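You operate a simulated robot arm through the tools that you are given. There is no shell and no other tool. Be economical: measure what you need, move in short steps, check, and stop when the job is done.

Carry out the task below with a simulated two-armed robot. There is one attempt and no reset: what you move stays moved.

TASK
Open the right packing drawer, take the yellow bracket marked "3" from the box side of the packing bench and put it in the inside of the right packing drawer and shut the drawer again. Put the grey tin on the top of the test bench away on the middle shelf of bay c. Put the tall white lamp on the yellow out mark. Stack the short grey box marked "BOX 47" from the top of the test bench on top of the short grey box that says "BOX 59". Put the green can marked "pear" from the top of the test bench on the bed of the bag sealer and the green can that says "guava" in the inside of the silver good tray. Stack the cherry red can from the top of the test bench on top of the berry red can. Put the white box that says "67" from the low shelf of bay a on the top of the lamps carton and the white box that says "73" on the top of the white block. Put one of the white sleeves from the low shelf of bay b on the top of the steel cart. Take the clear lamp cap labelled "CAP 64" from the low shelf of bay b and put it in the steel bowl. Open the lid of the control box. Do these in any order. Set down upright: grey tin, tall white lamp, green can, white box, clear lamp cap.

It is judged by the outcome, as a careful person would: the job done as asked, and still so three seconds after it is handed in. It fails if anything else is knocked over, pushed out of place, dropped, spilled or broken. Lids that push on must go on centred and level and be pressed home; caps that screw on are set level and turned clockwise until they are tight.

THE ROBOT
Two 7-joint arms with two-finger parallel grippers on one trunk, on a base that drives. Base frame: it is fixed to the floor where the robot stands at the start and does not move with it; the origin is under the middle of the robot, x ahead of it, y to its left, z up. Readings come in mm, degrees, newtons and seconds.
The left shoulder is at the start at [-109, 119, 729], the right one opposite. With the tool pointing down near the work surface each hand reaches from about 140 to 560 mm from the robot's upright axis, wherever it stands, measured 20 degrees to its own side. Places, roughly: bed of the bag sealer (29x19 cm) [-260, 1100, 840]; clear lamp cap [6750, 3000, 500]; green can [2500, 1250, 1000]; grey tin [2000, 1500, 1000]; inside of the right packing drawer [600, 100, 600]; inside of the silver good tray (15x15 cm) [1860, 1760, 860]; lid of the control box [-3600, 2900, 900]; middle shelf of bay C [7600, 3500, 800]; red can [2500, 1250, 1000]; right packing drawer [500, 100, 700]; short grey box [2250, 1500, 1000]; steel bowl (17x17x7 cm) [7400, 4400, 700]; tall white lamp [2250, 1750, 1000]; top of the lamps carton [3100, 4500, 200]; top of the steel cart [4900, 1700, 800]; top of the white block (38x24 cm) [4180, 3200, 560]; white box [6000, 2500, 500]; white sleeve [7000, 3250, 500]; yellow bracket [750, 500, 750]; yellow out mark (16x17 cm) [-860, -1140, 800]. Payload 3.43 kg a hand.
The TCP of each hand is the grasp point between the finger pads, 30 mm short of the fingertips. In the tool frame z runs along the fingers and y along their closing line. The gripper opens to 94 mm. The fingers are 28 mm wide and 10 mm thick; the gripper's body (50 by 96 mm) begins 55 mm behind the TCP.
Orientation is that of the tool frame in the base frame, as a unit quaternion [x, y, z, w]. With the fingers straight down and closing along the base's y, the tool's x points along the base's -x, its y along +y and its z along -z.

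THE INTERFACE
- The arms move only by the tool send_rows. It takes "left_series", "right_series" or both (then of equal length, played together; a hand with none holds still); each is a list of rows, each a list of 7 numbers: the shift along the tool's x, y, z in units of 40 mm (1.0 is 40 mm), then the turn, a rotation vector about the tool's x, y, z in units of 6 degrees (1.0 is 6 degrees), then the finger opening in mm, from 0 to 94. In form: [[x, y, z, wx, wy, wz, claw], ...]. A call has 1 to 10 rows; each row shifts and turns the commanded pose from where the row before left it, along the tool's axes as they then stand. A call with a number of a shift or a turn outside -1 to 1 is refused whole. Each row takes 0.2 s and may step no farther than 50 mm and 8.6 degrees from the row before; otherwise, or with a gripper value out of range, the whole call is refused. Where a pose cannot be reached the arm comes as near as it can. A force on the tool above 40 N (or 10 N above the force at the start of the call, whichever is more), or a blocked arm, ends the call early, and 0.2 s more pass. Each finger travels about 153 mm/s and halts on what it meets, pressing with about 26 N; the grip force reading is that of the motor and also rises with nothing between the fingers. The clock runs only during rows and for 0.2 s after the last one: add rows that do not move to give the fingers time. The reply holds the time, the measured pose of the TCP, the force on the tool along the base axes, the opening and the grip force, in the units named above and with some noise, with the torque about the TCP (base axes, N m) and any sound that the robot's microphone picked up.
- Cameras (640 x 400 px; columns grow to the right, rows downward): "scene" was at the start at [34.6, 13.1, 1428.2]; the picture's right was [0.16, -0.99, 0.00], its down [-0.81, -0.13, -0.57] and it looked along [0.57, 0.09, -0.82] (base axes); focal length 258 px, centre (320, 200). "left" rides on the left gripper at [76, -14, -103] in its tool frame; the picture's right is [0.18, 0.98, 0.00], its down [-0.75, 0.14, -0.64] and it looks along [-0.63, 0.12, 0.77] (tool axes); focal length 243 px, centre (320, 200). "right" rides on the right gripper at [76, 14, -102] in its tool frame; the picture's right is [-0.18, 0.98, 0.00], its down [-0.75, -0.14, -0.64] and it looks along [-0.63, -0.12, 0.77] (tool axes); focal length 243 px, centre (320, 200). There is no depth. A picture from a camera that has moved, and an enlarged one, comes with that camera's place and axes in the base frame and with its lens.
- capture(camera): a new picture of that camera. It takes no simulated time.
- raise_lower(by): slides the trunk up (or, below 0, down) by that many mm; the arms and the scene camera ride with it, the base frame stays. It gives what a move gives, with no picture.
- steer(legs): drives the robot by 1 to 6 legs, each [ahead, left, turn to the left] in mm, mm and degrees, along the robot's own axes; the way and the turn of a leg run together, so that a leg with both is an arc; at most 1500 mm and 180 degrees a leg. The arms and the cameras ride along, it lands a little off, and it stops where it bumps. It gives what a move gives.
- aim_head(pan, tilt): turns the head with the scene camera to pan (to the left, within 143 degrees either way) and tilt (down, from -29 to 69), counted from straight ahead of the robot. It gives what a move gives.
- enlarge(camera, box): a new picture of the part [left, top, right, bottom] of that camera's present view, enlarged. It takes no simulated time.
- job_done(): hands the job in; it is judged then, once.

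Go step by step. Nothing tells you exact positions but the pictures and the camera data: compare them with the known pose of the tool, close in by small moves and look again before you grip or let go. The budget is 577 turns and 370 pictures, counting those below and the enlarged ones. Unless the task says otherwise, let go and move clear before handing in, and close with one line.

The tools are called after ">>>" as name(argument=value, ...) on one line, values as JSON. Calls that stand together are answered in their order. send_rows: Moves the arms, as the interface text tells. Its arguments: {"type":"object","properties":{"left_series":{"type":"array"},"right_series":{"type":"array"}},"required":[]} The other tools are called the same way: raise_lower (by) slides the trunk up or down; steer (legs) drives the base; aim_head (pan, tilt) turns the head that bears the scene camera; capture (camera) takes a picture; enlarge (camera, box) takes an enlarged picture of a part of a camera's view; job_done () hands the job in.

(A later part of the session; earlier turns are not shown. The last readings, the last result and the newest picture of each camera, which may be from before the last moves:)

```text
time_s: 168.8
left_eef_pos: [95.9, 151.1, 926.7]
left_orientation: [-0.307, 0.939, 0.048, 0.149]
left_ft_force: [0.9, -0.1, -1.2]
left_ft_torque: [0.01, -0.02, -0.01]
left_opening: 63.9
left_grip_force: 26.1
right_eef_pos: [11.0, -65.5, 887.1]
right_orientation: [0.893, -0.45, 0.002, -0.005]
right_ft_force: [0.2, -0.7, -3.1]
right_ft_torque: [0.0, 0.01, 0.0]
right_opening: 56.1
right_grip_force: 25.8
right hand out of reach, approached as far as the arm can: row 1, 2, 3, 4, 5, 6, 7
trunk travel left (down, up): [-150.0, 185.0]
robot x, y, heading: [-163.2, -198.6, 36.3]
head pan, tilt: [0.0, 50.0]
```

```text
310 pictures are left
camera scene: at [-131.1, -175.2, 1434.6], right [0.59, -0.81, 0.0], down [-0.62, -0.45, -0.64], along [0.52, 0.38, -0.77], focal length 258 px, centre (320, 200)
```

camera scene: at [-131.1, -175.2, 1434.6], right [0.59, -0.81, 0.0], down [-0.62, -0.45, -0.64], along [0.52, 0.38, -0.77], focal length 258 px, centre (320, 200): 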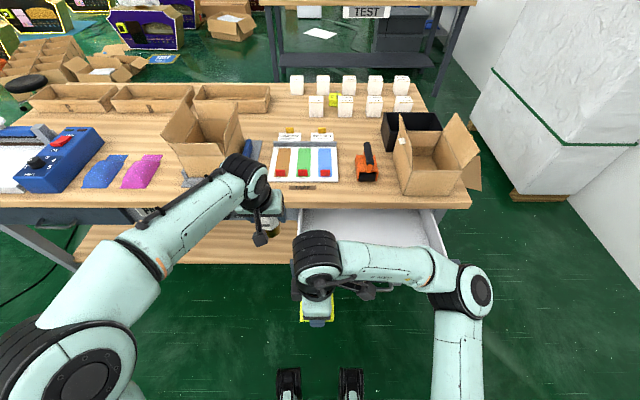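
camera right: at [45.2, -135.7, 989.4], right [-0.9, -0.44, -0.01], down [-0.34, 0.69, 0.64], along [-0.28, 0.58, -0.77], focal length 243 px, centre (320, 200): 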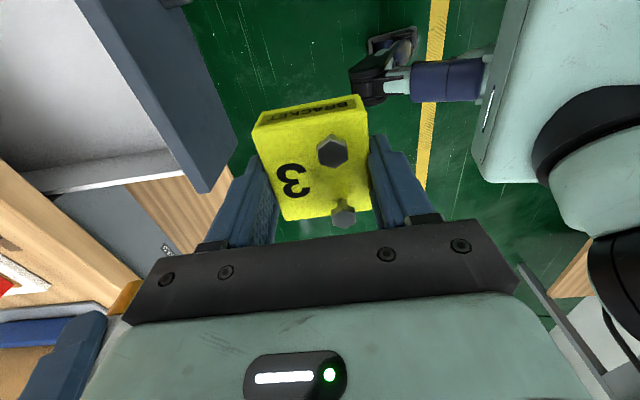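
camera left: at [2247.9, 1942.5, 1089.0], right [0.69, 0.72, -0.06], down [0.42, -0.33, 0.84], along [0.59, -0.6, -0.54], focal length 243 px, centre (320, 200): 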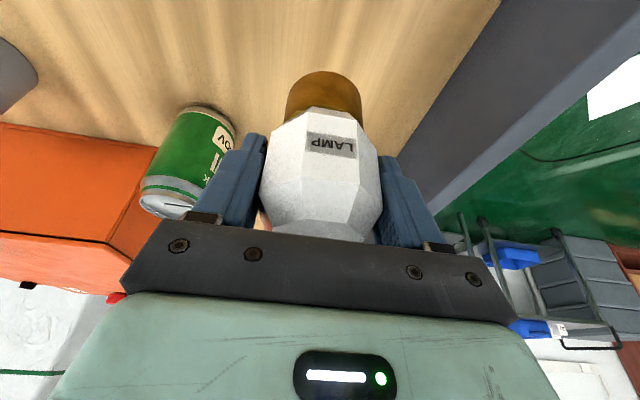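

The arm can't reach with that wrist turn. I'll rotate the other way (camera to the left), as in the drawer pull.

>>> send_rows(right_series=[[0, 0, 0, 0, 0, 1, 0], [0, 0, 0, 0, 0, 1, 0], [0, 0, 0, 0, 0, 1, 0], [0, 0, 0, 0, 0, 1, 0], [0, 0, 0, 0, 0, 1, 0], [0, 0, 0, 0, 0, 1, 0], [0, 0, 0, 0, 0, 1, 0], [0, 0, 0, 0, 0, 1, 0], [0, 0, 0, 0, 0, 1, 0], [0, 0, 0, 0, 0, 1, 0]])

>>> send_rows(right_series=[[0, 0, 0, 0, 0, 1, 0], [0, 0, 0, 0, 0, 1, 0], [0, 0, 0, 0, 0, 1, 0], [0, 0, 0, 0, 0, 1, 0], [0, 0, 0, 0, 0, 1, 0], [0, 0, 0, 0, 0, 1, 0], [0, 0, 0, 0, 0, 1, 0], [0, 0, 0, 0, 0, 1, 0], [0, 0, 0, 0, 0, 1, 0], [0, 0, 0, 0, 0, 1, 0]])

>>> send_rows(right_series=[[0, 0, 0, 0, 0, 1, 0], [0, 0, 0, 0, 0, 1, 0], [0, 0, 0, 0, 0, 1, 0], [0, 0, 0, 0, 0, 1, 0], [0, 0, 0, 0, 0, 1, 0], [0, 0, 0, 0, 0, 1, 0], [0, 0, 0, 0, 0, 1, 0], [0, 0, 0, 0, 0, 1, 0], [0, 0, 0, 0, 0, 1, 0], [0, 0, 0, 0, 0, 1, 0]])

>>> capture(camera="scene")

```text
time_s: 171.0
left_eef_pos: [96.4, 150.1, 926.4]
left_orientation: [-0.306, 0.939, 0.047, 0.149]
left_ft_force: [-0.3, -0.3, -1.2]
left_ft_torque: [0.0, 0.0, 0.01]
left_opening: 63.5
left_grip_force: 25.9
right_eef_pos: [12.1, -66.6, 886.4]
right_orientation: [-0.548, 0.836, 0.0, 0.004]
right_ft_force: [-0.9, -0.3, -2.4]
right_ft_torque: [0.01, -0.02, 0.02]
right_opening: 55.8
right_grip_force: 26.2
trunk travel left (down, up): [-150.0, 185.0]
robot x, y, heading: [-165.2, -202.0, 36.2]
head pan, tilt: [0.0, 50.0]
```

```text
time_s: 173.2
left_eef_pos: [95.8, 150.7, 926.9]
left_orientation: [-0.307, 0.939, 0.047, 0.149]
left_ft_force: [0.3, -0.1, -2.2]
left_ft_torque: [-0.01, -0.04, 0.0]
left_opening: 63.5
left_grip_force: 25.8
right_eef_pos: [11.6, -66.2, 886.6]
right_orientation: [-0.056, 0.998, 0.002, 0.004]
right_ft_force: [0.3, 0.3, -2.2]
right_ft_torque: [0.03, -0.04, 0.02]
right_opening: 55.7
right_grip_force: 26.0
trunk travel left (down, up): [-150.0, 185.0]
robot x, y, heading: [-163.7, -199.8, 36.1]
head pan, tilt: [0.0, 50.0]
```

```text
time_s: 175.4
left_eef_pos: [97.0, 151.2, 929.1]
left_orientation: [-0.307, 0.939, 0.048, 0.149]
left_ft_force: [-0.4, -0.6, -1.2]
left_ft_torque: [0.03, 0.02, 0.0]
left_opening: 63.6
left_grip_force: 25.7
right_eef_pos: [11.7, -66.5, 886.4]
right_orientation: [0.451, 0.893, 0.003, 0.002]
right_ft_force: [-0.1, -0.7, -2.7]
right_ft_torque: [0.0, -0.02, -0.01]
right_opening: 55.6
right_grip_force: 26.8
trunk travel left (down, up): [-150.0, 185.0]
robot x, y, heading: [-161.3, -201.9, 35.9]
head pan, tilt: [0.0, 50.0]
```

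```text
309 pictures are left
camera scene: at [-131.2, -175.2, 1434.6], right [0.59, -0.81, 0.0], down [-0.62, -0.45, -0.64], along [0.52, 0.38, -0.77], focal length 258 px, centre (320, 200)
```

scene: 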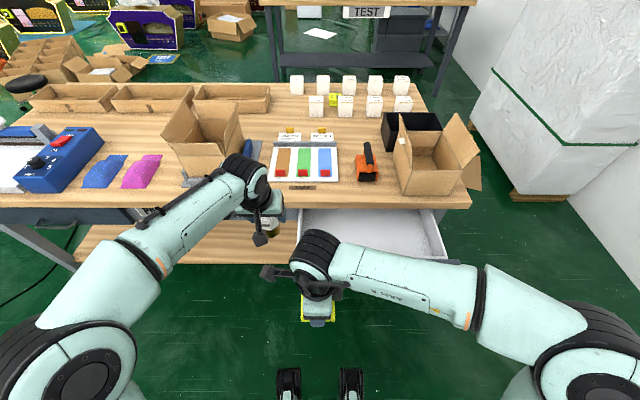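

Now oriented with camera to the left. Move over the drawer centre.

>>> send_rows(right_series=[[-0.57, 0.88, 0, 0, 0, 0, 0], [-0.57, 0.88, 0, 0, 0, 0, 0], [-0.57, 0.88, 0, 0, 0, 0, 0], [-0.57, 0.88, 0, 0, 0, 0, 0], [-0.57, 0.88, 0, 0, 0, 0, 0], [-0.57, 0.88, 0, 0, 0, 0, 0], [-0.57, 0.88, 0, 0, 0, 0, 0], [0, 0, 0, 0, 0, 0, 0]])

>>> capture(camera="scene")

>>> capture(camera="right")

```text
time_s: 177.2
left_eef_pos: [96.3, 149.8, 927.5]
left_orientation: [-0.307, 0.939, 0.048, 0.149]
left_ft_force: [0.1, 0.1, -2.0]
left_ft_torque: [0.0, -0.02, -0.03]
left_opening: 63.8
left_grip_force: 26.0
right_eef_pos: [305.3, -47.0, 888.4]
right_orientation: [0.449, 0.894, 0.003, 0.002]
right_ft_force: [-1.0, -0.2, -3.3]
right_ft_torque: [0.0, -0.03, 0.0]
right_opening: 55.8
right_grip_force: 26.1
trunk travel left (down, up): [-150.0, 185.0]
robot x, y, heading: [-165.9, -199.1, 36.1]
head pan, tilt: [0.0, 50.0]
```

```text
308 pictures are left
camera scene: at [-131.4, -175.4, 1434.6], right [0.59, -0.81, 0.0], down [-0.62, -0.45, -0.64], along [0.52, 0.38, -0.77], focal length 258 px, centre (320, 200)
```

scene: 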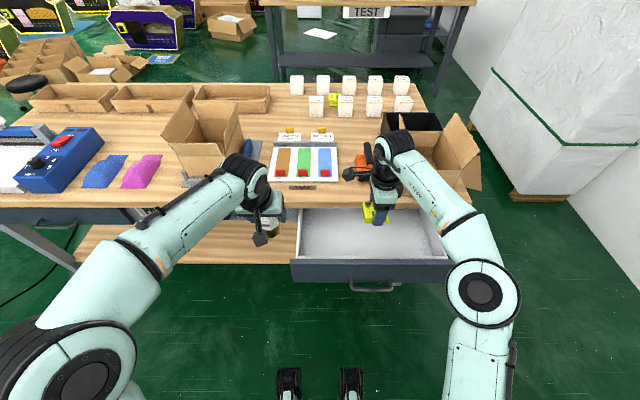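

```text
307 pictures are left
camera right: at [271.8, 22.5, 990.7], right [0.9, 0.44, 0.01], down [0.33, -0.69, 0.64], along [0.29, -0.57, -0.77], focal length 243 px, centre (320, 200)
```

right: 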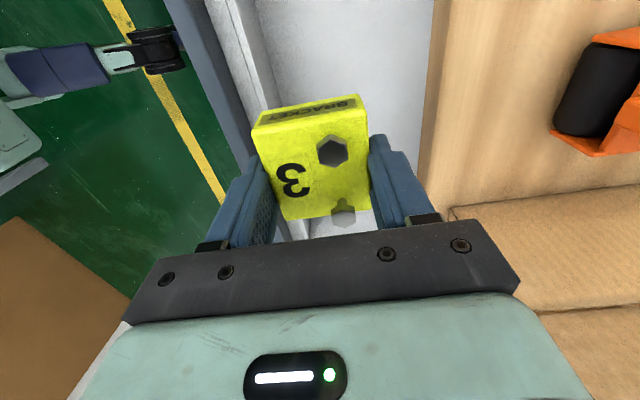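

Shift 18 mm toward the bench and descend into the drawer, checking partway.

>>> send_rows(right_series=[[0, 0.45, 0.3, 0, 0, 0, 0], [0, 0, 0.8, 0, 0, 0, 0], [0, 0, 0.8, 0, 0, 0, 0], [0, 0, 0.8, 0, 0, 0, 0], [0, 0, 0.8, 0, 0, 0, 0], [0, 0, 0.5, 0, 0, 0, 0], [0, 0, 0, 0, 0, 0, 0]])

>>> capture(camera="right")

>>> enlarge(camera="scene", box=[280, 180, 480, 305])

```text
time_s: 178.8
left_eef_pos: [96.1, 150.1, 927.0]
left_orientation: [-0.307, 0.939, 0.047, 0.149]
left_ft_force: [-0.5, 0.6, -1.4]
left_ft_torque: [-0.01, 0.0, 0.02]
left_opening: 63.4
left_grip_force: 25.9
right_eef_pos: [319.6, -35.8, 727.0]
right_orientation: [0.45, 0.893, 0.003, 0.001]
right_ft_force: [0.3, -0.5, -3.9]
right_ft_torque: [-0.01, 0.02, 0.02]
right_opening: 55.6
right_grip_force: 26.0
trunk travel left (down, up): [-150.0, 185.0]
robot x, y, heading: [-164.1, -202.1, 35.9]
head pan, tilt: [0.0, 50.0]
```

```text
306 pictures are left
camera right: at [286.5, 34.0, 831.0], right [0.9, 0.44, 0.01], down [0.33, -0.69, 0.64], along [0.29, -0.57, -0.77], focal length 243 px, centre (320, 200)
```

right: 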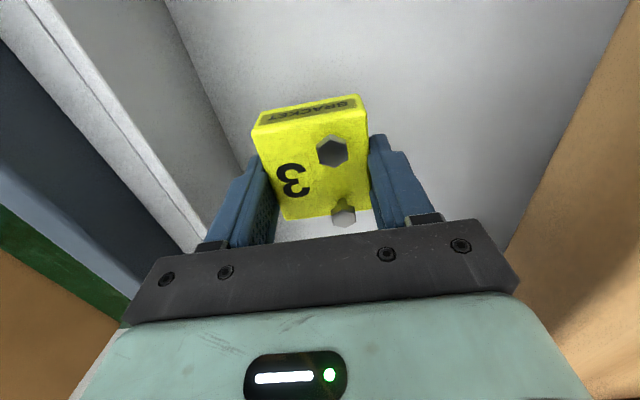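

```text
3.20 times, centred on (380, 242) of scene
camera zoom: at [-131.0, -175.2, 1434.6], right [0.59, -0.81, 0.0], down [-0.62, -0.45, -0.64], along [0.52, 0.38, -0.77], focal length 827 px, centre (128, 64)
```

zoom: 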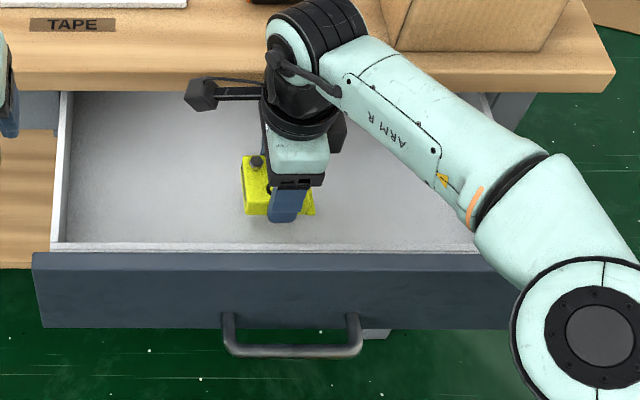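

Good clearance. Lower gently until it touches the drawer floor.

>>> send_rows(right_series=[[0, 0, 0.2, 0, 0, 0, 0], [0, 0, 0.2, 0, 0, 0, 0], [0, 0, 0.15, 0, 0, 0, 0], [0, 0, 0.15, 0, 0, 0, 0], [0, 0, 0.15, 0, 0, 0, 0], [0, 0, 0.15, 0, 0, 0, 0], [0, 0, 0, 0, 0, 0, 0]])

>>> enlarge(camera="scene", box=[280, 180, 480, 305])

```text
time_s: 180.4
left_eef_pos: [96.4, 150.3, 927.0]
left_orientation: [-0.307, 0.939, 0.047, 0.149]
left_ft_force: [0.1, -0.1, -1.2]
left_ft_torque: [-0.03, 0.02, 0.01]
left_opening: 63.7
left_grip_force: 25.5
right_eef_pos: [320.3, -35.6, 687.6]
right_orientation: [0.45, 0.893, 0.004, 0.002]
right_ft_force: [0.2, 0.7, -3.6]
right_ft_torque: [-0.05, 0.02, -0.01]
right_opening: 55.7
right_grip_force: 26.3
trunk travel left (down, up): [-150.0, 185.0]
robot x, y, heading: [-160.0, -202.3, 36.2]
head pan, tilt: [0.0, 50.0]
```

```text
3.20 times, centred on (380, 242) of scene
camera zoom: at [-131.0, -175.1, 1434.6], right [0.59, -0.81, 0.0], down [-0.62, -0.45, -0.64], along [0.52, 0.38, -0.77], focal length 827 px, centre (128, 64)
```

zoom: 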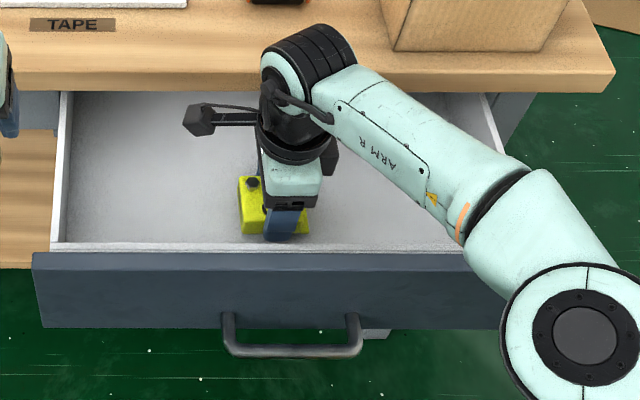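

Near the floor; continue a few mm.

>>> send_rows(right_series=[[0, 0, 0.12, 0, 0, 0, 0], [0, 0, 0.12, 0, 0, 0, 0], [0, 0, 0.12, 0, 0, 0, 0], [0, 0, 0.12, 0, 0, 0, 0], [0, 0, 0.1, 0, 0, 0, 0], [0, 0, 0.1, 0, 0, 0, 0], [0, 0, 0, 0, 0, 0, 0]])

>>> enlarge(camera="scene", box=[280, 180, 480, 305])

```text
time_s: 181.3
left_eef_pos: [97.5, 151.4, 927.3]
left_orientation: [-0.307, 0.939, 0.047, 0.148]
left_ft_force: [0.1, 0.3, -1.5]
left_ft_torque: [-0.02, -0.01, 0.03]
left_opening: 63.7
left_grip_force: 25.8
right_eef_pos: [323.4, -33.7, 680.8]
right_orientation: [0.45, 0.893, 0.009, 0.004]
right_ft_force: [-0.1, 0.2, 11.6]
right_ft_torque: [-0.6, 0.08, -0.01]
right_opening: 55.9
right_grip_force: 26.1
trunk travel left (down, up): [-150.0, 185.0]
robot x, y, heading: [-161.6, -200.8, 36.2]
head pan, tilt: [0.0, 50.0]
stopped in row 4 (right hand): the force on the tool passed its limit at 46 N (the readings are from after the stop); the commanded pose is now the measured one
```

```text
3.20 times, centred on (380, 242) of scene
camera zoom: at [-131.2, -175.1, 1434.5], right [0.59, -0.81, 0.0], down [-0.62, -0.45, -0.64], along [0.52, 0.38, -0.77], focal length 827 px, centre (128, 64)
```

zoom: 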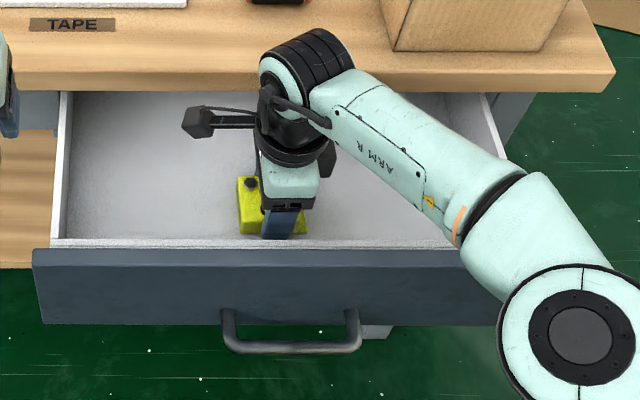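

Touching the drawer floor. Ease up 1 mm, open, and rise.

>>> send_rows(right_series=[[0, 0, -0.05, 0, 0, 0, 20], [0, 0, 0, 0, 0, 0, 65], [0, 0, 0, 0, 0, 0, 72], [0, 0, -0.4, 0, 0, 0, 72], [0, 0, -0.9, 0, 0, 0, 72], [0, 0, -0.9, 0, 0, 0, 72], [0, 0, -0.9, 0, 0, 0, 72], [0, 0, -0.9, 0, 0, 0, 72], [0, 0, -0.9, 0, 0, 0, 72]])

>>> enlarge(camera="scene", box=[280, 180, 480, 305])

>>> capture(camera="right")

```text
time_s: 183.3
left_eef_pos: [95.8, 150.1, 926.1]
left_orientation: [-0.306, 0.939, 0.048, 0.15]
left_ft_force: [0.2, 0.2, -1.1]
left_ft_torque: [-0.03, 0.01, 0.02]
left_opening: 63.7
left_grip_force: 26.1
right_eef_pos: [319.9, -34.8, 878.2]
right_orientation: [0.449, 0.893, 0.009, 0.004]
right_ft_force: [1.2, -0.6, 0.8]
right_ft_torque: [0.01, -0.02, -0.01]
right_opening: 71.8
right_grip_force: 0.1
trunk travel left (down, up): [-150.0, 185.0]
robot x, y, heading: [-163.1, -205.9, 35.9]
head pan, tilt: [0.0, 50.0]
```

```text
3.20 times, centred on (380, 242) of scene
camera zoom: at [-131.5, -175.2, 1434.6], right [0.59, -0.81, 0.0], down [-0.62, -0.45, -0.64], along [0.52, 0.38, -0.77], focal length 827 px, centre (128, 64)
```

zoom: 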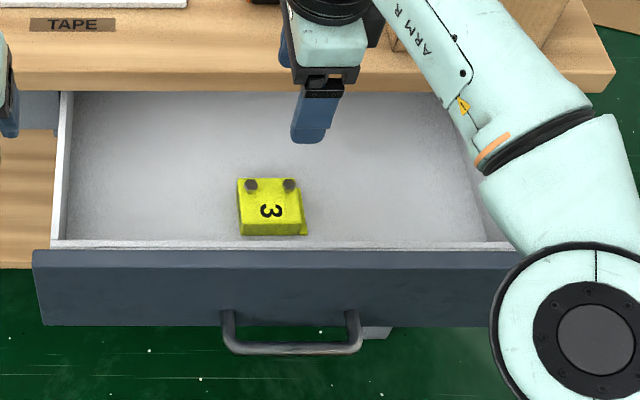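

```text
301 pictures are left
camera right: at [285.6, 34.1, 981.1], right [0.9, 0.44, 0.02], down [0.33, -0.7, 0.64], along [0.29, -0.57, -0.77], focal length 243 px, centre (320, 200)
```

right: 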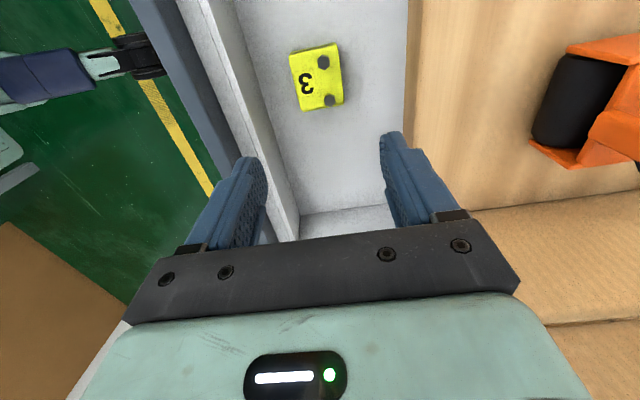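

Bracket lies in the drawer. Now back off a bit and tilt the right hand to push the drawer face shut.

>>> steer(legs=[[-100, 0, 0]])

>>> send_rows(right_series=[[0, -0.9, 0, 0, 0, 0, 20], [0, -0.9, 0, 0, 0, 0, 0], [0, 0, 0, -1, 0, 0, 0], [0, 0, 0, -1, 0, 0, 0], [0, 0, 0, -1, 0, 0, 0], [0, 0, 0, -1, 0, 0, 0], [0, 0, 0, -1, 0, 0, 0], [0, 0, 0, -1, 0, 0, 0], [0, 0, 0, -1, 0, 0, 0], [0, 0, 0, -0.5, 0, 0, 0]])

>>> capture(camera="scene")

```text
time_s: 184.5
left_eef_pos: [14.8, 90.4, 927.9]
left_orientation: [-0.307, 0.939, 0.048, 0.149]
left_ft_force: [-0.1, 0.0, -1.2]
left_ft_torque: [0.01, -0.01, 0.01]
left_opening: 63.9
left_grip_force: 26.3
right_eef_pos: [239.2, -94.6, 878.1]
right_orientation: [0.449, 0.894, 0.008, 0.004]
right_ft_force: [0.3, -0.5, 0.7]
right_ft_torque: [0.01, -0.02, 0.01]
right_opening: 72.0
right_grip_force: 0.1
trunk travel left (down, up): [-150.0, 185.0]
robot x, y, heading: [-245.3, -259.8, 36.4]
head pan, tilt: [0.0, 50.0]
```

```text
time_s: 186.7
left_eef_pos: [15.4, 91.8, 929.1]
left_orientation: [-0.306, 0.939, 0.047, 0.149]
left_ft_force: [-0.4, 0.2, -1.5]
left_ft_torque: [-0.04, -0.02, 0.0]
left_opening: 63.6
left_grip_force: 25.8
right_eef_pos: [182.7, -136.3, 878.3]
right_orientation: [0.413, 0.822, 0.351, 0.175]
right_ft_force: [-0.3, 0.4, -0.1]
right_ft_torque: [0.0, 0.0, 0.02]
right_opening: 0.0
right_grip_force: 25.7
trunk travel left (down, up): [-150.0, 185.0]
robot x, y, heading: [-244.2, -260.7, 36.3]
head pan, tilt: [0.0, 50.0]
```

```text
300 pictures are left
camera scene: at [-211.9, -234.4, 1434.6], right [0.59, -0.81, 0.0], down [-0.62, -0.45, -0.64], along [0.52, 0.38, -0.77], focal length 258 px, centre (320, 200)
```

scene: 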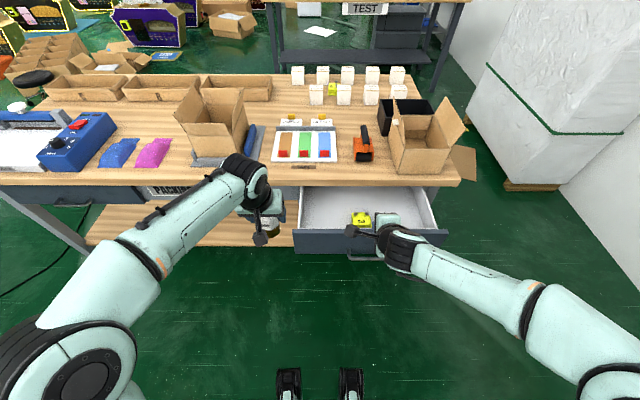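

>>> send_rows(right_series=[[0, -0.62, 0.62, 0, 0, 0, 0], [0, -0.62, 0.62, 0, 0, 0, 0], [0, -0.62, 0.62, 0, 0, 0, 0], [0, -0.4, 0.6, 0, 0, 0, 0], [0, 0, 0.4, 0, 0, 0, 0], [0, 0, 0, 0, 0, 0, 0]])

>>> capture(camera="right")

>>> enlarge(camera="scene", box=[280, 170, 480, 295])

```text
time_s: 188.1
left_eef_pos: [16.3, 91.1, 927.4]
left_orientation: [-0.306, 0.939, 0.048, 0.148]
left_ft_force: [1.0, 1.0, -2.3]
left_ft_torque: [0.0, 0.0, 0.0]
left_opening: 63.4
left_grip_force: 26.2
right_eef_pos: [199.3, -125.0, 731.1]
right_orientation: [0.413, 0.822, 0.35, 0.175]
right_ft_force: [0.5, 0.8, -0.1]
right_ft_torque: [0.01, 0.0, 0.0]
right_opening: 0.1
right_grip_force: 25.6
trunk travel left (down, up): [-150.0, 185.0]
robot x, y, heading: [-244.8, -260.1, 36.2]
head pan, tilt: [0.0, 50.0]
```

```text
299 pictures are left
camera right: at [103.0, -101.8, 812.5], right [0.66, 0.26, 0.71], down [0.0, -0.94, 0.34], along [0.75, -0.23, -0.62], focal length 243 px, centre (320, 200)
```

right: 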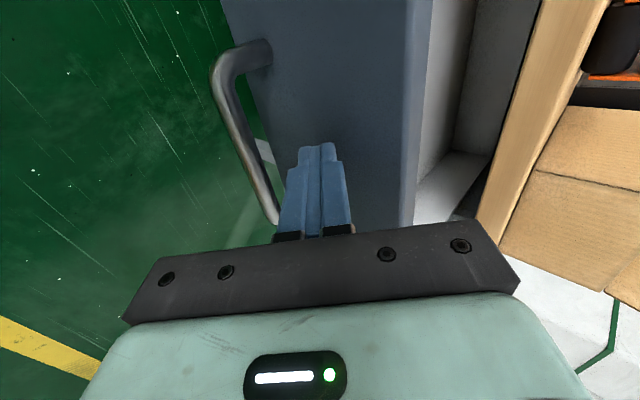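

```text
3.20 times, centred on (380, 232) of scene
camera zoom: at [-212.0, -234.5, 1434.6], right [0.59, -0.81, 0.0], down [-0.62, -0.45, -0.64], along [0.52, 0.38, -0.77], focal length 827 px, centre (128, 96)
```

zoom: 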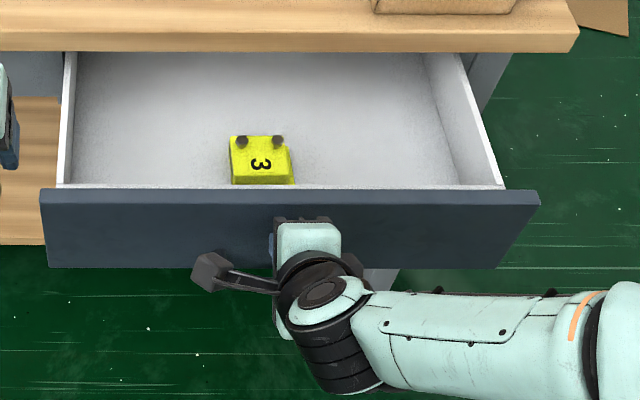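

Fingertips are at the face just above the bar. Push forward gently.

>>> send_rows(right_series=[[0, 0.25, 0.25, 0, 0, 0, 0], [0, 0.3, 0.3, 0, 0, 0, 0], [0, 0.35, 0.35, 0, 0, 0, 0], [0, 0.35, 0.35, 0, 0, 0, 0], [0, 0.35, 0.35, 0, 0, 0, 0], [0, 0.35, 0.35, 0, 0, 0, 0], [0, 0.35, 0.35, 0, 0, 0, 0], [0, 0.35, 0.35, 0, 0, 0, 0], [0, 0.3, 0.3, 0, 0, 0, 0], [0, 0.2, 0.2, 0, 0, 0, 0]])

>>> enlarge(camera="scene", box=[280, 170, 480, 295])

```text
time_s: 190.3
left_eef_pos: [15.9, 92.0, 926.5]
left_orientation: [-0.307, 0.939, 0.048, 0.149]
left_ft_force: [-0.5, -0.1, -2.2]
left_ft_torque: [0.04, 0.0, -0.01]
left_opening: 63.3
left_grip_force: 25.8
right_eef_pos: [342.0, -18.2, 734.7]
right_orientation: [0.413, 0.822, 0.349, 0.176]
right_ft_force: [-0.7, 0.3, 0.3]
right_ft_torque: [-0.01, -0.03, -0.03]
right_opening: 0.0
right_grip_force: 25.6
trunk travel left (down, up): [-150.0, 185.0]
robot x, y, heading: [-243.2, -262.2, 36.0]
head pan, tilt: [0.0, 50.0]
```

```text
3.20 times, centred on (380, 232) of scene
camera zoom: at [-211.7, -234.3, 1434.6], right [0.59, -0.81, 0.0], down [-0.62, -0.45, -0.64], along [0.52, 0.38, -0.77], focal length 827 px, centre (128, 96)
```

zoom: 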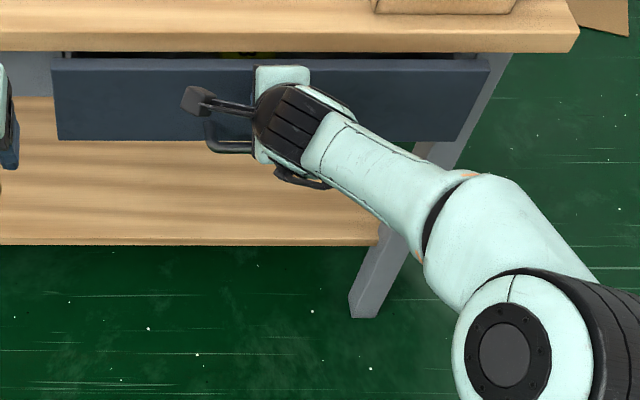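

Nearly closed. Drop the hand 25 mm so its body stays below the bench edge and push the rest.

>>> send_rows(right_series=[[0, -0.15, -0.15, 0, 0, 0, 0], [0, -0.44, 0.44, 0, 0, 0, 0], [0, 0.3, 0.3, 0, 0, 0, 0], [0, 0.25, 0.25, 0, 0, 0, 0], [0, 0.2, 0.2, 0, 0, 0, 0], [0, 0.2, 0.2, 0, 0, 0, 0], [0, 0.1, 0.1, 0, 0, 0, 0], [0, 0.1, 0.1, 0, 0, 0, 0]])

>>> enlarge(camera="scene", box=[280, 170, 480, 295])

```text
time_s: 191.9
left_eef_pos: [14.4, 88.5, 928.2]
left_orientation: [-0.306, 0.939, 0.048, 0.151]
left_ft_force: [-0.4, 0.9, -1.5]
left_ft_torque: [-0.02, 0.01, -0.01]
left_opening: 63.6
left_grip_force: 25.4
right_eef_pos: [377.9, 8.7, 711.0]
right_orientation: [0.416, 0.823, 0.345, 0.174]
right_ft_force: [-20.5, -16.1, 10.3]
right_ft_torque: [-0.06, 0.03, -0.18]
right_opening: 0.0
right_grip_force: 25.5
trunk travel left (down, up): [-150.0, 185.0]
robot x, y, heading: [-245.5, -259.7, 36.2]
head pan, tilt: [0.0, 50.0]
stopped in row 8 (right hand): the force on the tool passed its limit at 49 N (the readings are from after the stop); the commanded pose is now the measured one
```

```text
3.20 times, centred on (380, 232) of scene
camera zoom: at [-215.9, -237.1, 1434.8], right [0.59, -0.81, 0.0], down [-0.62, -0.45, -0.64], along [0.52, 0.38, -0.76], focal length 827 px, centre (128, 96)
```

zoom: 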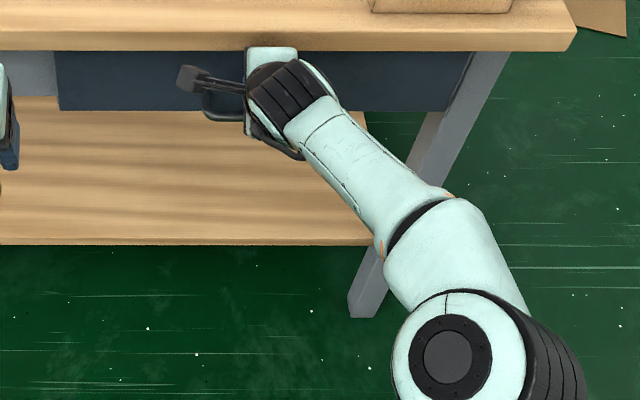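

Contact at 49 N — likely closed. Back the hand off and check.

>>> send_rows(right_series=[[0, -0.4, -0.4, 0, 0, 0, 0], [0, -0.6, -0.6, 0, 0, 0, 0], [0, -0.6, -0.6, 0, 0, 0, 0], [0.6, -0.5, -0.5, 0, 0, 0, 0], [0.8, -0.4, -0.4, 0, 0, 0, 0], [0.8, 0, 0, 0, 0, 0, 0], [0.8, 0, 0, 0, 0, 0, 0]])

>>> enlarge(camera="scene", box=[280, 170, 480, 295])

```text
time_s: 193.5
left_eef_pos: [15.7, 90.4, 926.7]
left_orientation: [-0.306, 0.939, 0.047, 0.15]
left_ft_force: [0.3, 0.0, -1.3]
left_ft_torque: [0.0, -0.01, 0.01]
left_opening: 63.6
left_grip_force: 26.0
right_eef_pos: [194.4, 22.5, 707.1]
right_orientation: [0.416, 0.823, 0.345, 0.175]
right_ft_force: [0.4, 0.8, -0.3]
right_ft_torque: [-0.05, -0.01, -0.01]
right_opening: 0.0
right_grip_force: 25.9
trunk travel left (down, up): [-150.0, 185.0]
robot x, y, heading: [-245.0, -262.3, 35.8]
head pan, tilt: [0.0, 50.0]
```

```text
3.20 times, centred on (380, 232) of scene
camera zoom: at [-212.7, -234.4, 1434.6], right [0.59, -0.81, 0.0], down [-0.62, -0.45, -0.64], along [0.52, 0.38, -0.77], focal length 827 px, centre (128, 96)
```

zoom: 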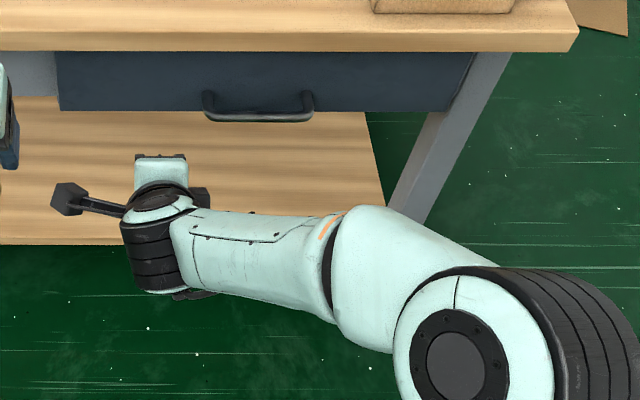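

Drawer is shut. Raise the right hand, then turn around to the panels bench for the out mark.

>>> send_rows(right_series=[[0, 0.65, -0.65, 0, 0, 0, 0], [0, 0.65, -0.65, 0, 0, 0, 0], [0, 0.65, -0.65, 0, 0, 0, 0], [0, 0.65, -0.65, 0, 0, 0, 0], [0, 0.65, -0.65, 0, 0, 0, 0], [0, 0.65, -0.65, 0, 0, 0, 0], [0, 0.65, -0.65, 0, 0, 0, 0], [0, 0.65, -0.65, 0, 0, 0, 0], [-0.8, 0, 0, 0, 0, 0, 0], [-0.8, 0, 0, 0, 0, 0, 0]])

>>> raise_lower(by=80)

>>> steer(legs=[[0, -265, 0], [0, 0, 179], [200, 0, 0]])

>>> capture(camera="scene")

```text
time_s: 195.7
left_eef_pos: [16.9, 90.8, 928.0]
left_orientation: [-0.306, 0.939, 0.048, 0.149]
left_ft_force: [-0.2, -0.3, -2.1]
left_ft_torque: [-0.02, 0.02, 0.0]
left_opening: 63.5
left_grip_force: 25.9
right_eef_pos: [232.7, -30.3, 1000.7]
right_orientation: [0.415, 0.823, 0.346, 0.174]
right_ft_force: [0.2, -0.6, -0.1]
right_ft_torque: [0.03, 0.01, 0.04]
right_opening: 0.0
right_grip_force: 25.7
trunk travel left (down, up): [-150.0, 185.0]
robot x, y, heading: [-247.4, -258.6, 36.1]
head pan, tilt: [0.0, 50.0]
```

```text
time_s: 196.9
left_eef_pos: [15.4, 90.2, 1007.5]
left_orientation: [-0.306, 0.939, 0.048, 0.148]
left_ft_force: [-0.9, -1.0, -1.4]
left_ft_torque: [-0.02, 0.02, 0.02]
left_opening: 63.6
left_grip_force: 25.7
right_eef_pos: [232.3, -30.4, 1080.9]
right_orientation: [0.416, 0.823, 0.345, 0.175]
right_ft_force: [-0.1, -0.4, 0.0]
right_ft_torque: [0.03, -0.01, -0.01]
right_opening: 0.0
right_grip_force: 26.1
trunk travel left (down, up): [-230.0, 105.0]
robot x, y, heading: [-244.8, -258.6, 36.4]
head pan, tilt: [0.0, 50.0]
```

```text
time_s: 208.3
left_eef_pos: [-528.8, -928.0, 1007.5]
left_orientation: [0.944, 0.289, -0.149, 0.045]
left_ft_force: [-0.3, 0.2, -1.7]
left_ft_torque: [0.0, -0.01, -0.03]
left_opening: 63.8
left_grip_force: 26.3
right_eef_pos: [-741.1, -800.7, 1081.6]
right_orientation: [0.816, -0.43, -0.179, 0.341]
right_ft_force: [-0.5, 0.1, -0.1]
right_ft_torque: [0.01, -0.01, -0.01]
right_opening: 0.0
right_grip_force: 26.0
trunk travel left (down, up): [-230.0, 105.0]
robot x, y, heading: [-256.5, -583.6, -145.6]
head pan, tilt: [0.0, 50.0]
```

```text
294 pictures are left
camera scene: at [-285.1, -603.7, 1512.3], right [-0.56, 0.83, 0.0], down [0.63, 0.43, -0.64], along [-0.53, -0.36, -0.77], focal length 258 px, centre (320, 200)
```

scene: 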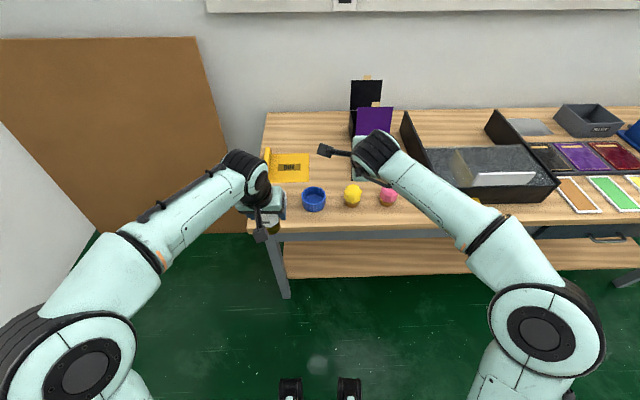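

>>> enlarge(camera="scene", box=[220, 120, 420, 245])

>>> capture(camera="left")

```text
3.20 times, centred on (320, 182) of scene
camera zoom: at [-285.1, -603.7, 1512.3], right [-0.56, 0.83, 0.0], down [0.63, 0.43, -0.64], along [-0.53, -0.36, -0.77], focal length 827 px, centre (320, 256)
```

zoom: 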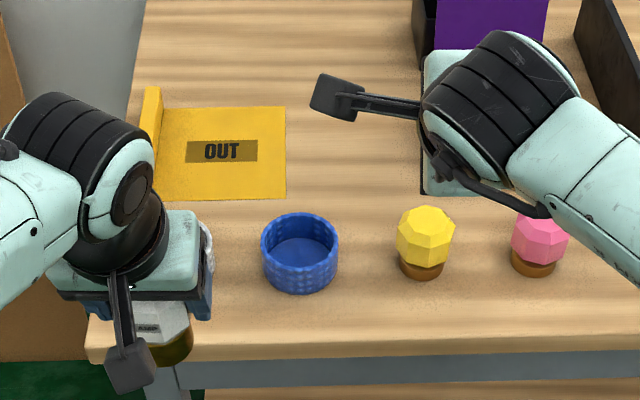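

```text
292 pictures are left
camera left: at [-451.0, -858.5, 1081.7], right [0.7, -0.72, -0.06], down [-0.35, -0.41, 0.84], along [-0.63, -0.57, -0.54], focal length 243 px, centre (320, 200)
```

left: 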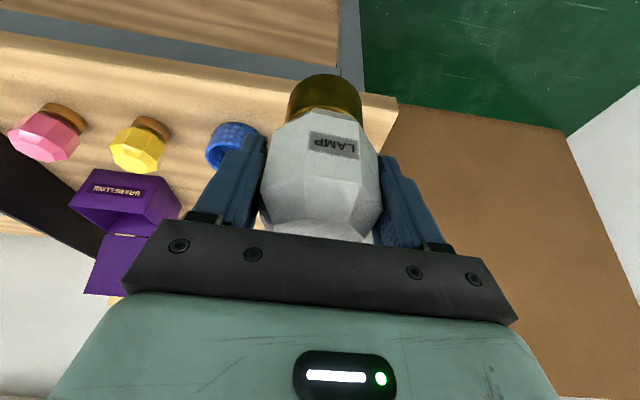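

The OUT mark is centred near [-850, -1136]. Drive closer.

>>> steer(legs=[[235, 0, 0]])

>>> enlarge(camera="scene", box=[200, 130, 400, 255])

>>> capture(camera="left")

```text
time_s: 210.1
left_eef_pos: [-723.4, -1057.8, 1008.2]
left_orientation: [0.945, 0.287, -0.149, 0.044]
left_ft_force: [0.1, 0.1, -2.6]
left_ft_torque: [-0.04, 0.01, -0.03]
left_opening: 63.5
left_grip_force: 25.8
right_eef_pos: [-935.4, -929.8, 1079.5]
right_orientation: [0.816, -0.431, -0.181, 0.341]
right_ft_force: [0.3, 0.2, 0.8]
right_ft_torque: [-0.01, 0.03, 0.01]
right_opening: 0.0
right_grip_force: 26.3
trunk travel left (down, up): [-230.0, 105.0]
robot x, y, heading: [-448.1, -719.0, -146.0]
head pan, tilt: [0.0, 50.0]
```

```text
3.20 times, centred on (300, 192) of scene
camera zoom: at [-479.7, -735.0, 1512.3], right [-0.56, 0.83, 0.0], down [0.64, 0.43, -0.64], along [-0.53, -0.36, -0.77], focal length 827 px, centre (384, 224)
```

zoom: 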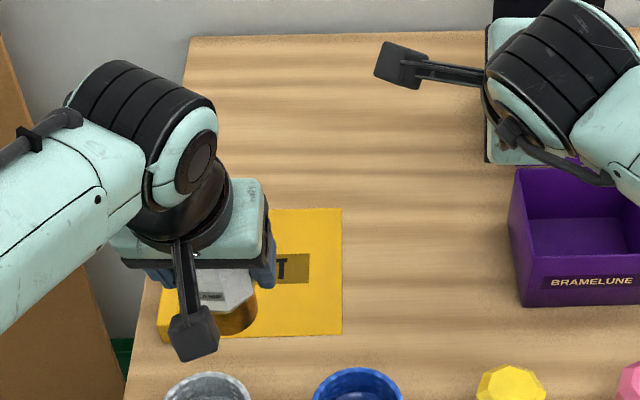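

```text
290 pictures are left
camera left: at [-646.3, -989.3, 1081.8], right [0.69, -0.72, -0.06], down [-0.35, -0.41, 0.84], along [-0.63, -0.56, -0.54], focal length 243 px, centre (320, 200)
```

left: 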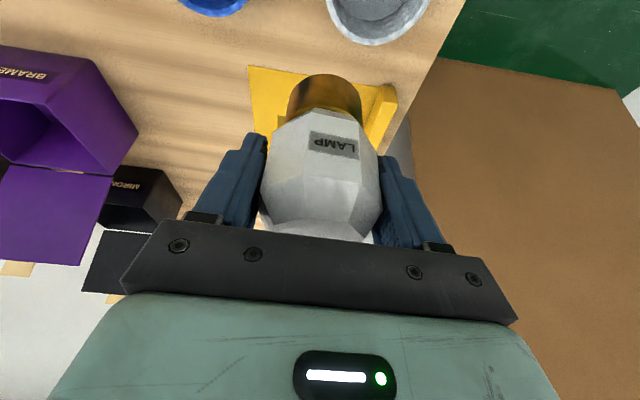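

Forward 146 mm with a 60 mm descent to be over the mark's centre.

>>> send_rows(left_series=[[-0.6, -0.02, 0.51, 0, 0, 0, 20], [-0.6, -0.02, 0.51, 0, 0, 0, 20], [-0.6, -0.02, 0.51, 0, 0, 0, 20], [-0.6, -0.02, 0.51, 0, 0, 0, 20], [-0.6, -0.04, 0.51, 0, 0, 0, 20], [0, 0, 0, 0, 0, 0, 20]])

>>> enlarge(camera="scene", box=[200, 100, 400, 225])

>>> capture(camera="left")

```text
time_s: 211.4
left_eef_pos: [-846.5, -1135.5, 948.0]
left_orientation: [0.945, 0.288, -0.149, 0.044]
left_ft_force: [0.3, 0.0, -1.1]
left_ft_torque: [0.04, 0.02, -0.02]
left_opening: 63.6
left_grip_force: 26.3
right_eef_pos: [-936.1, -929.6, 1081.3]
right_orientation: [0.815, -0.431, -0.181, 0.342]
right_ft_force: [0.1, -0.7, -0.4]
right_ft_torque: [0.0, -0.01, -0.01]
right_opening: 0.0
right_grip_force: 26.1
trunk travel left (down, up): [-230.0, 105.0]
robot x, y, heading: [-449.7, -714.9, -146.1]
head pan, tilt: [0.0, 50.0]
```

```text
3.20 times, centred on (300, 162) of scene
camera zoom: at [-478.6, -734.4, 1512.3], right [-0.56, 0.83, 0.0], down [0.64, 0.43, -0.64], along [-0.53, -0.36, -0.77], focal length 827 px, centre (384, 320)
```

zoom: 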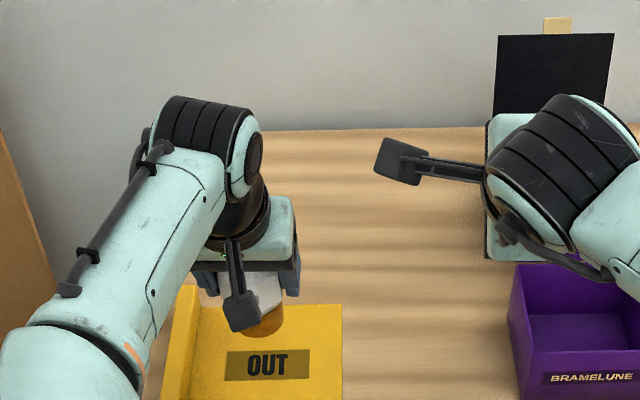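

```text
288 pictures are left
camera left: at [-768.7, -1066.2, 1022.1], right [0.69, -0.72, -0.06], down [-0.35, -0.41, 0.84], along [-0.63, -0.56, -0.54], focal length 243 px, centre (320, 200)
```

left: 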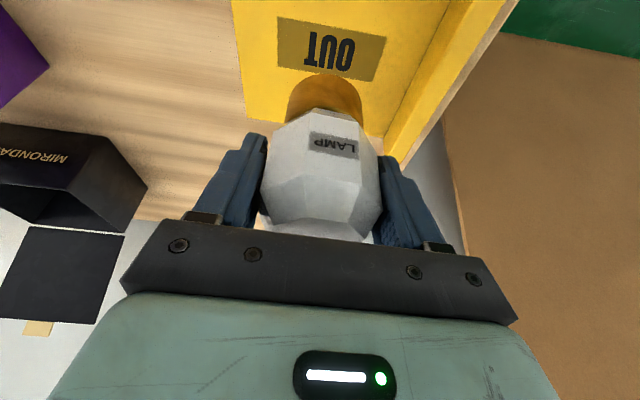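

Right above the OUT label. Lower slowly until it touches.

>>> send_rows(left_series=[[0.13, 0, 0.41, 0, 0, 0, 20], [0.13, 0, 0.41, 0, 0, 0, 20], [0.13, 0, 0.41, 0, 0, 0, 20], [0.05, 0, 0.14, 0, 0, 0, 20], [0.03, 0, 0.1, 0, 0, 0, 20], [0.03, 0, 0.1, 0, 0, 0, 20], [0, 0, 0, 0, 0, 0, 20]])

>>> enlarge(camera="scene", box=[220, 140, 340, 215])

```text
time_s: 213.1
left_eef_pos: [-847.5, -1135.3, 881.7]
left_orientation: [0.945, 0.288, -0.149, 0.045]
left_ft_force: [0.1, -0.2, -2.1]
left_ft_torque: [-0.02, 0.02, -0.02]
left_opening: 63.4
left_grip_force: 26.1
right_eef_pos: [-935.4, -930.2, 1081.6]
right_orientation: [0.815, -0.431, -0.18, 0.343]
right_ft_force: [-0.4, 0.1, 0.0]
right_ft_torque: [-0.01, 0.0, 0.04]
right_opening: 0.2
right_grip_force: 25.6
trunk travel left (down, up): [-230.0, 105.0]
robot x, y, heading: [-453.0, -717.3, -146.1]
head pan, tilt: [0.0, 50.0]
```

```text
5.33 times, centred on (280, 178) of scene
camera zoom: at [-479.2, -734.6, 1512.3], right [-0.56, 0.83, 0.0], down [0.64, 0.43, -0.64], along [-0.53, -0.36, -0.77], focal length 1378 px, centre (533, 320)
```

zoom: 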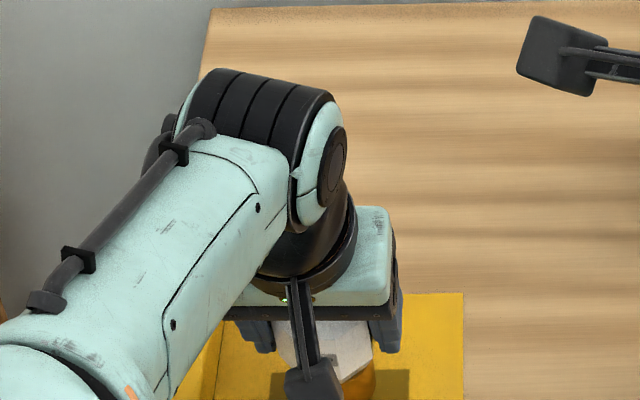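

Still free; continue in very small steps.

>>> send_rows(left_series=[[0.02, 0, 0.07, 0, 0, 0, 20], [0.02, 0, 0.07, 0, 0, 0, 20], [0.02, 0, 0.07, 0, 0, 0, 20], [0.02, 0, 0.07, 0, 0, 0, 20], [0.02, 0, 0.07, 0, 0, 0, 20], [0, 0, 0, 0, 0, 0, 20]])

>>> capture(camera="left")

```text
time_s: 214.4
left_eef_pos: [-848.8, -1135.0, 867.2]
left_orientation: [0.945, 0.288, -0.149, 0.045]
left_ft_force: [0.2, -1.2, -1.8]
left_ft_torque: [-0.01, -0.02, 0.01]
left_opening: 63.7
left_grip_force: 25.8
right_eef_pos: [-936.1, -928.6, 1081.8]
right_orientation: [0.815, -0.431, -0.181, 0.342]
right_ft_force: [-0.8, -0.1, 0.3]
right_ft_torque: [-0.01, 0.03, -0.01]
right_opening: 0.0
right_grip_force: 26.5
trunk travel left (down, up): [-230.0, 105.0]
robot x, y, heading: [-449.1, -719.2, -146.0]
head pan, tilt: [0.0, 50.0]
```

```text
286 pictures are left
camera left: at [-770.3, -1066.8, 941.1], right [0.69, -0.72, -0.06], down [-0.35, -0.41, 0.84], along [-0.63, -0.56, -0.54], focal length 243 px, centre (320, 200)
```

left: 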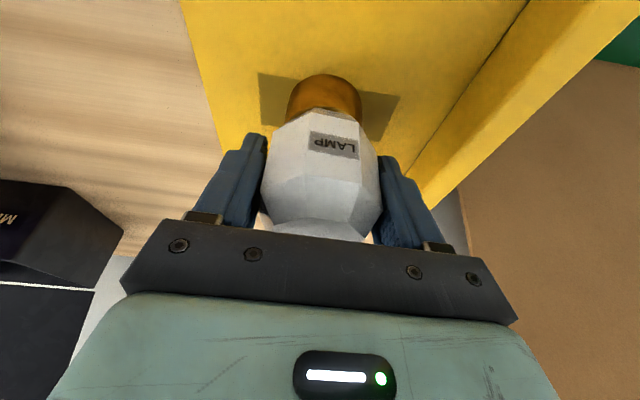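

>>> send_rows(left_series=[[0.016, 0, 0.05, 0, 0, 0, 20], [0.016, 0, 0.05, 0, 0, 0, 20], [0, 0, 0, 0, 0, 0, 20]])

>>> send_rows(left_series=[[0.016, 0, 0.05, 0, 0, 0, 20], [0.016, 0, 0.05, 0, 0, 0, 20], [0, 0, 0, 0, 0, 0, 20]])

>>> enlarge(camera="left", box=[220, 40, 420, 165])

```text
time_s: 215.2
left_eef_pos: [-848.2, -1136.5, 866.6]
left_orientation: [0.944, 0.288, -0.153, 0.046]
left_ft_force: [-0.5, -1.3, 18.7]
left_ft_torque: [0.15, -0.37, -0.03]
left_opening: 63.8
left_grip_force: 26.0
right_eef_pos: [-934.7, -928.7, 1081.4]
right_orientation: [0.815, -0.431, -0.181, 0.342]
right_ft_force: [0.0, -0.3, 0.5]
right_ft_torque: [0.0, 0.02, 0.0]
right_opening: 0.0
right_grip_force: 26.0
trunk travel left (down, up): [-230.0, 105.0]
robot x, y, heading: [-454.0, -716.9, -146.0]
head pan, tilt: [0.0, 50.0]
```

```text
time_s: 216.1
left_eef_pos: [-849.9, -1136.1, 862.8]
left_orientation: [0.944, 0.288, -0.154, 0.045]
left_ft_force: [-8.5, -4.9, 23.6]
left_ft_torque: [-0.04, 0.0, -0.03]
left_opening: 64.0
left_grip_force: 25.4
right_eef_pos: [-935.6, -929.2, 1080.9]
right_orientation: [0.815, -0.431, -0.181, 0.342]
right_ft_force: [0.6, -0.1, -0.1]
right_ft_torque: [-0.01, 0.01, 0.01]
right_opening: 0.0
right_grip_force: 26.2
trunk travel left (down, up): [-230.0, 105.0]
robot x, y, heading: [-454.5, -720.2, -146.3]
head pan, tilt: [0.0, 50.0]
```

```text
3.20 times, centred on (320, 102) of left
camera zoom: at [-771.0, -1066.7, 935.4], right [0.69, -0.72, -0.06], down [-0.34, -0.4, 0.85], along [-0.63, -0.57, -0.53], focal length 776 px, centre (320, 512)
```

zoom: 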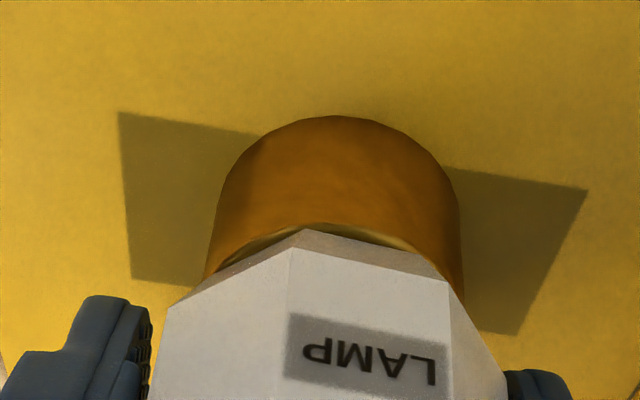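

In contact with the mark. Ease up 3 mm and release, then rise.

>>> send_rows(left_series=[[-0.03, 0, -0.08, 0, 0, 0, 20], [0, 0, 0, 0, 0, 0, 45], [0, 0, 0, 0, 0, 0, 80], [0, 0, 0, 0, 0, 0, 94], [0, 0, 0, 0, 0, 0, 94]])

>>> send_rows(left_series=[[-0.16, 0, -0.5, 0, 0, 0, 94], [-0.28, 0, -0.85, 0, 0, 0, 94], [-0.28, 0, -0.85, 0, 0, 0, 94], [-0.28, 0, -0.85, 0, 0, 0, 94], [0.6, 0, -0.4, 0, 0, 0, 94], [0.8, 0, -0.3, 0, 0, 0, 94], [0.8, 0, -0.25, 0, 0, 0, 94]])

>>> capture(camera="scene")

>>> capture(camera="left")

```text
time_s: 217.2
left_eef_pos: [-849.0, -1135.6, 861.1]
left_orientation: [0.945, 0.288, -0.149, 0.044]
left_ft_force: [0.4, 0.4, 0.8]
left_ft_torque: [-0.01, -0.01, 0.0]
left_opening: 94.0
left_grip_force: 0.2
right_eef_pos: [-936.4, -929.1, 1082.2]
right_orientation: [0.815, -0.431, -0.181, 0.341]
right_ft_force: [0.4, 0.6, -0.1]
right_ft_torque: [-0.03, 0.02, 0.02]
right_opening: 0.0
right_grip_force: 25.6
trunk travel left (down, up): [-230.0, 105.0]
robot x, y, heading: [-454.4, -717.6, -146.0]
head pan, tilt: [0.0, 50.0]
```

```text
time_s: 218.8
left_eef_pos: [-768.9, -1081.9, 999.9]
left_orientation: [0.945, 0.288, -0.151, 0.044]
left_ft_force: [0.0, 0.2, -0.3]
left_ft_torque: [-0.04, 0.03, 0.04]
left_opening: 93.8
left_grip_force: 0.1
right_eef_pos: [-935.6, -928.4, 1081.1]
right_orientation: [0.816, -0.43, -0.181, 0.342]
right_ft_force: [0.3, -0.7, 0.1]
right_ft_torque: [0.0, 0.02, 0.04]
right_opening: 0.0
right_grip_force: 25.7
trunk travel left (down, up): [-230.0, 105.0]
robot x, y, heading: [-450.7, -716.8, -145.7]
head pan, tilt: [0.0, 50.0]
```

```text
284 pictures are left
camera scene: at [-478.0, -734.1, 1512.3], right [-0.56, 0.83, 0.0], down [0.63, 0.43, -0.64], along [-0.53, -0.36, -0.77], focal length 258 px, centre (320, 200)
```

scene: 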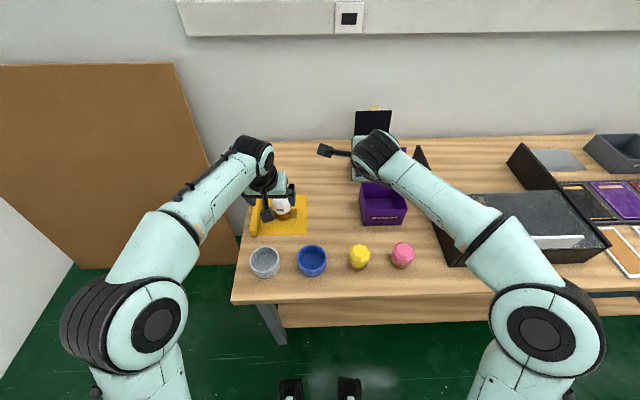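

```text
283 pictures are left
camera left: at [-689.8, -1013.4, 1075.2], right [0.69, -0.72, -0.06], down [-0.35, -0.41, 0.84], along [-0.63, -0.57, -0.53], focal length 243 px, centre (320, 200)
```

left: 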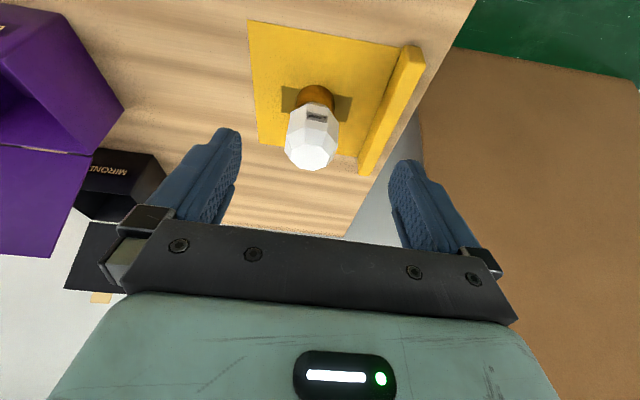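

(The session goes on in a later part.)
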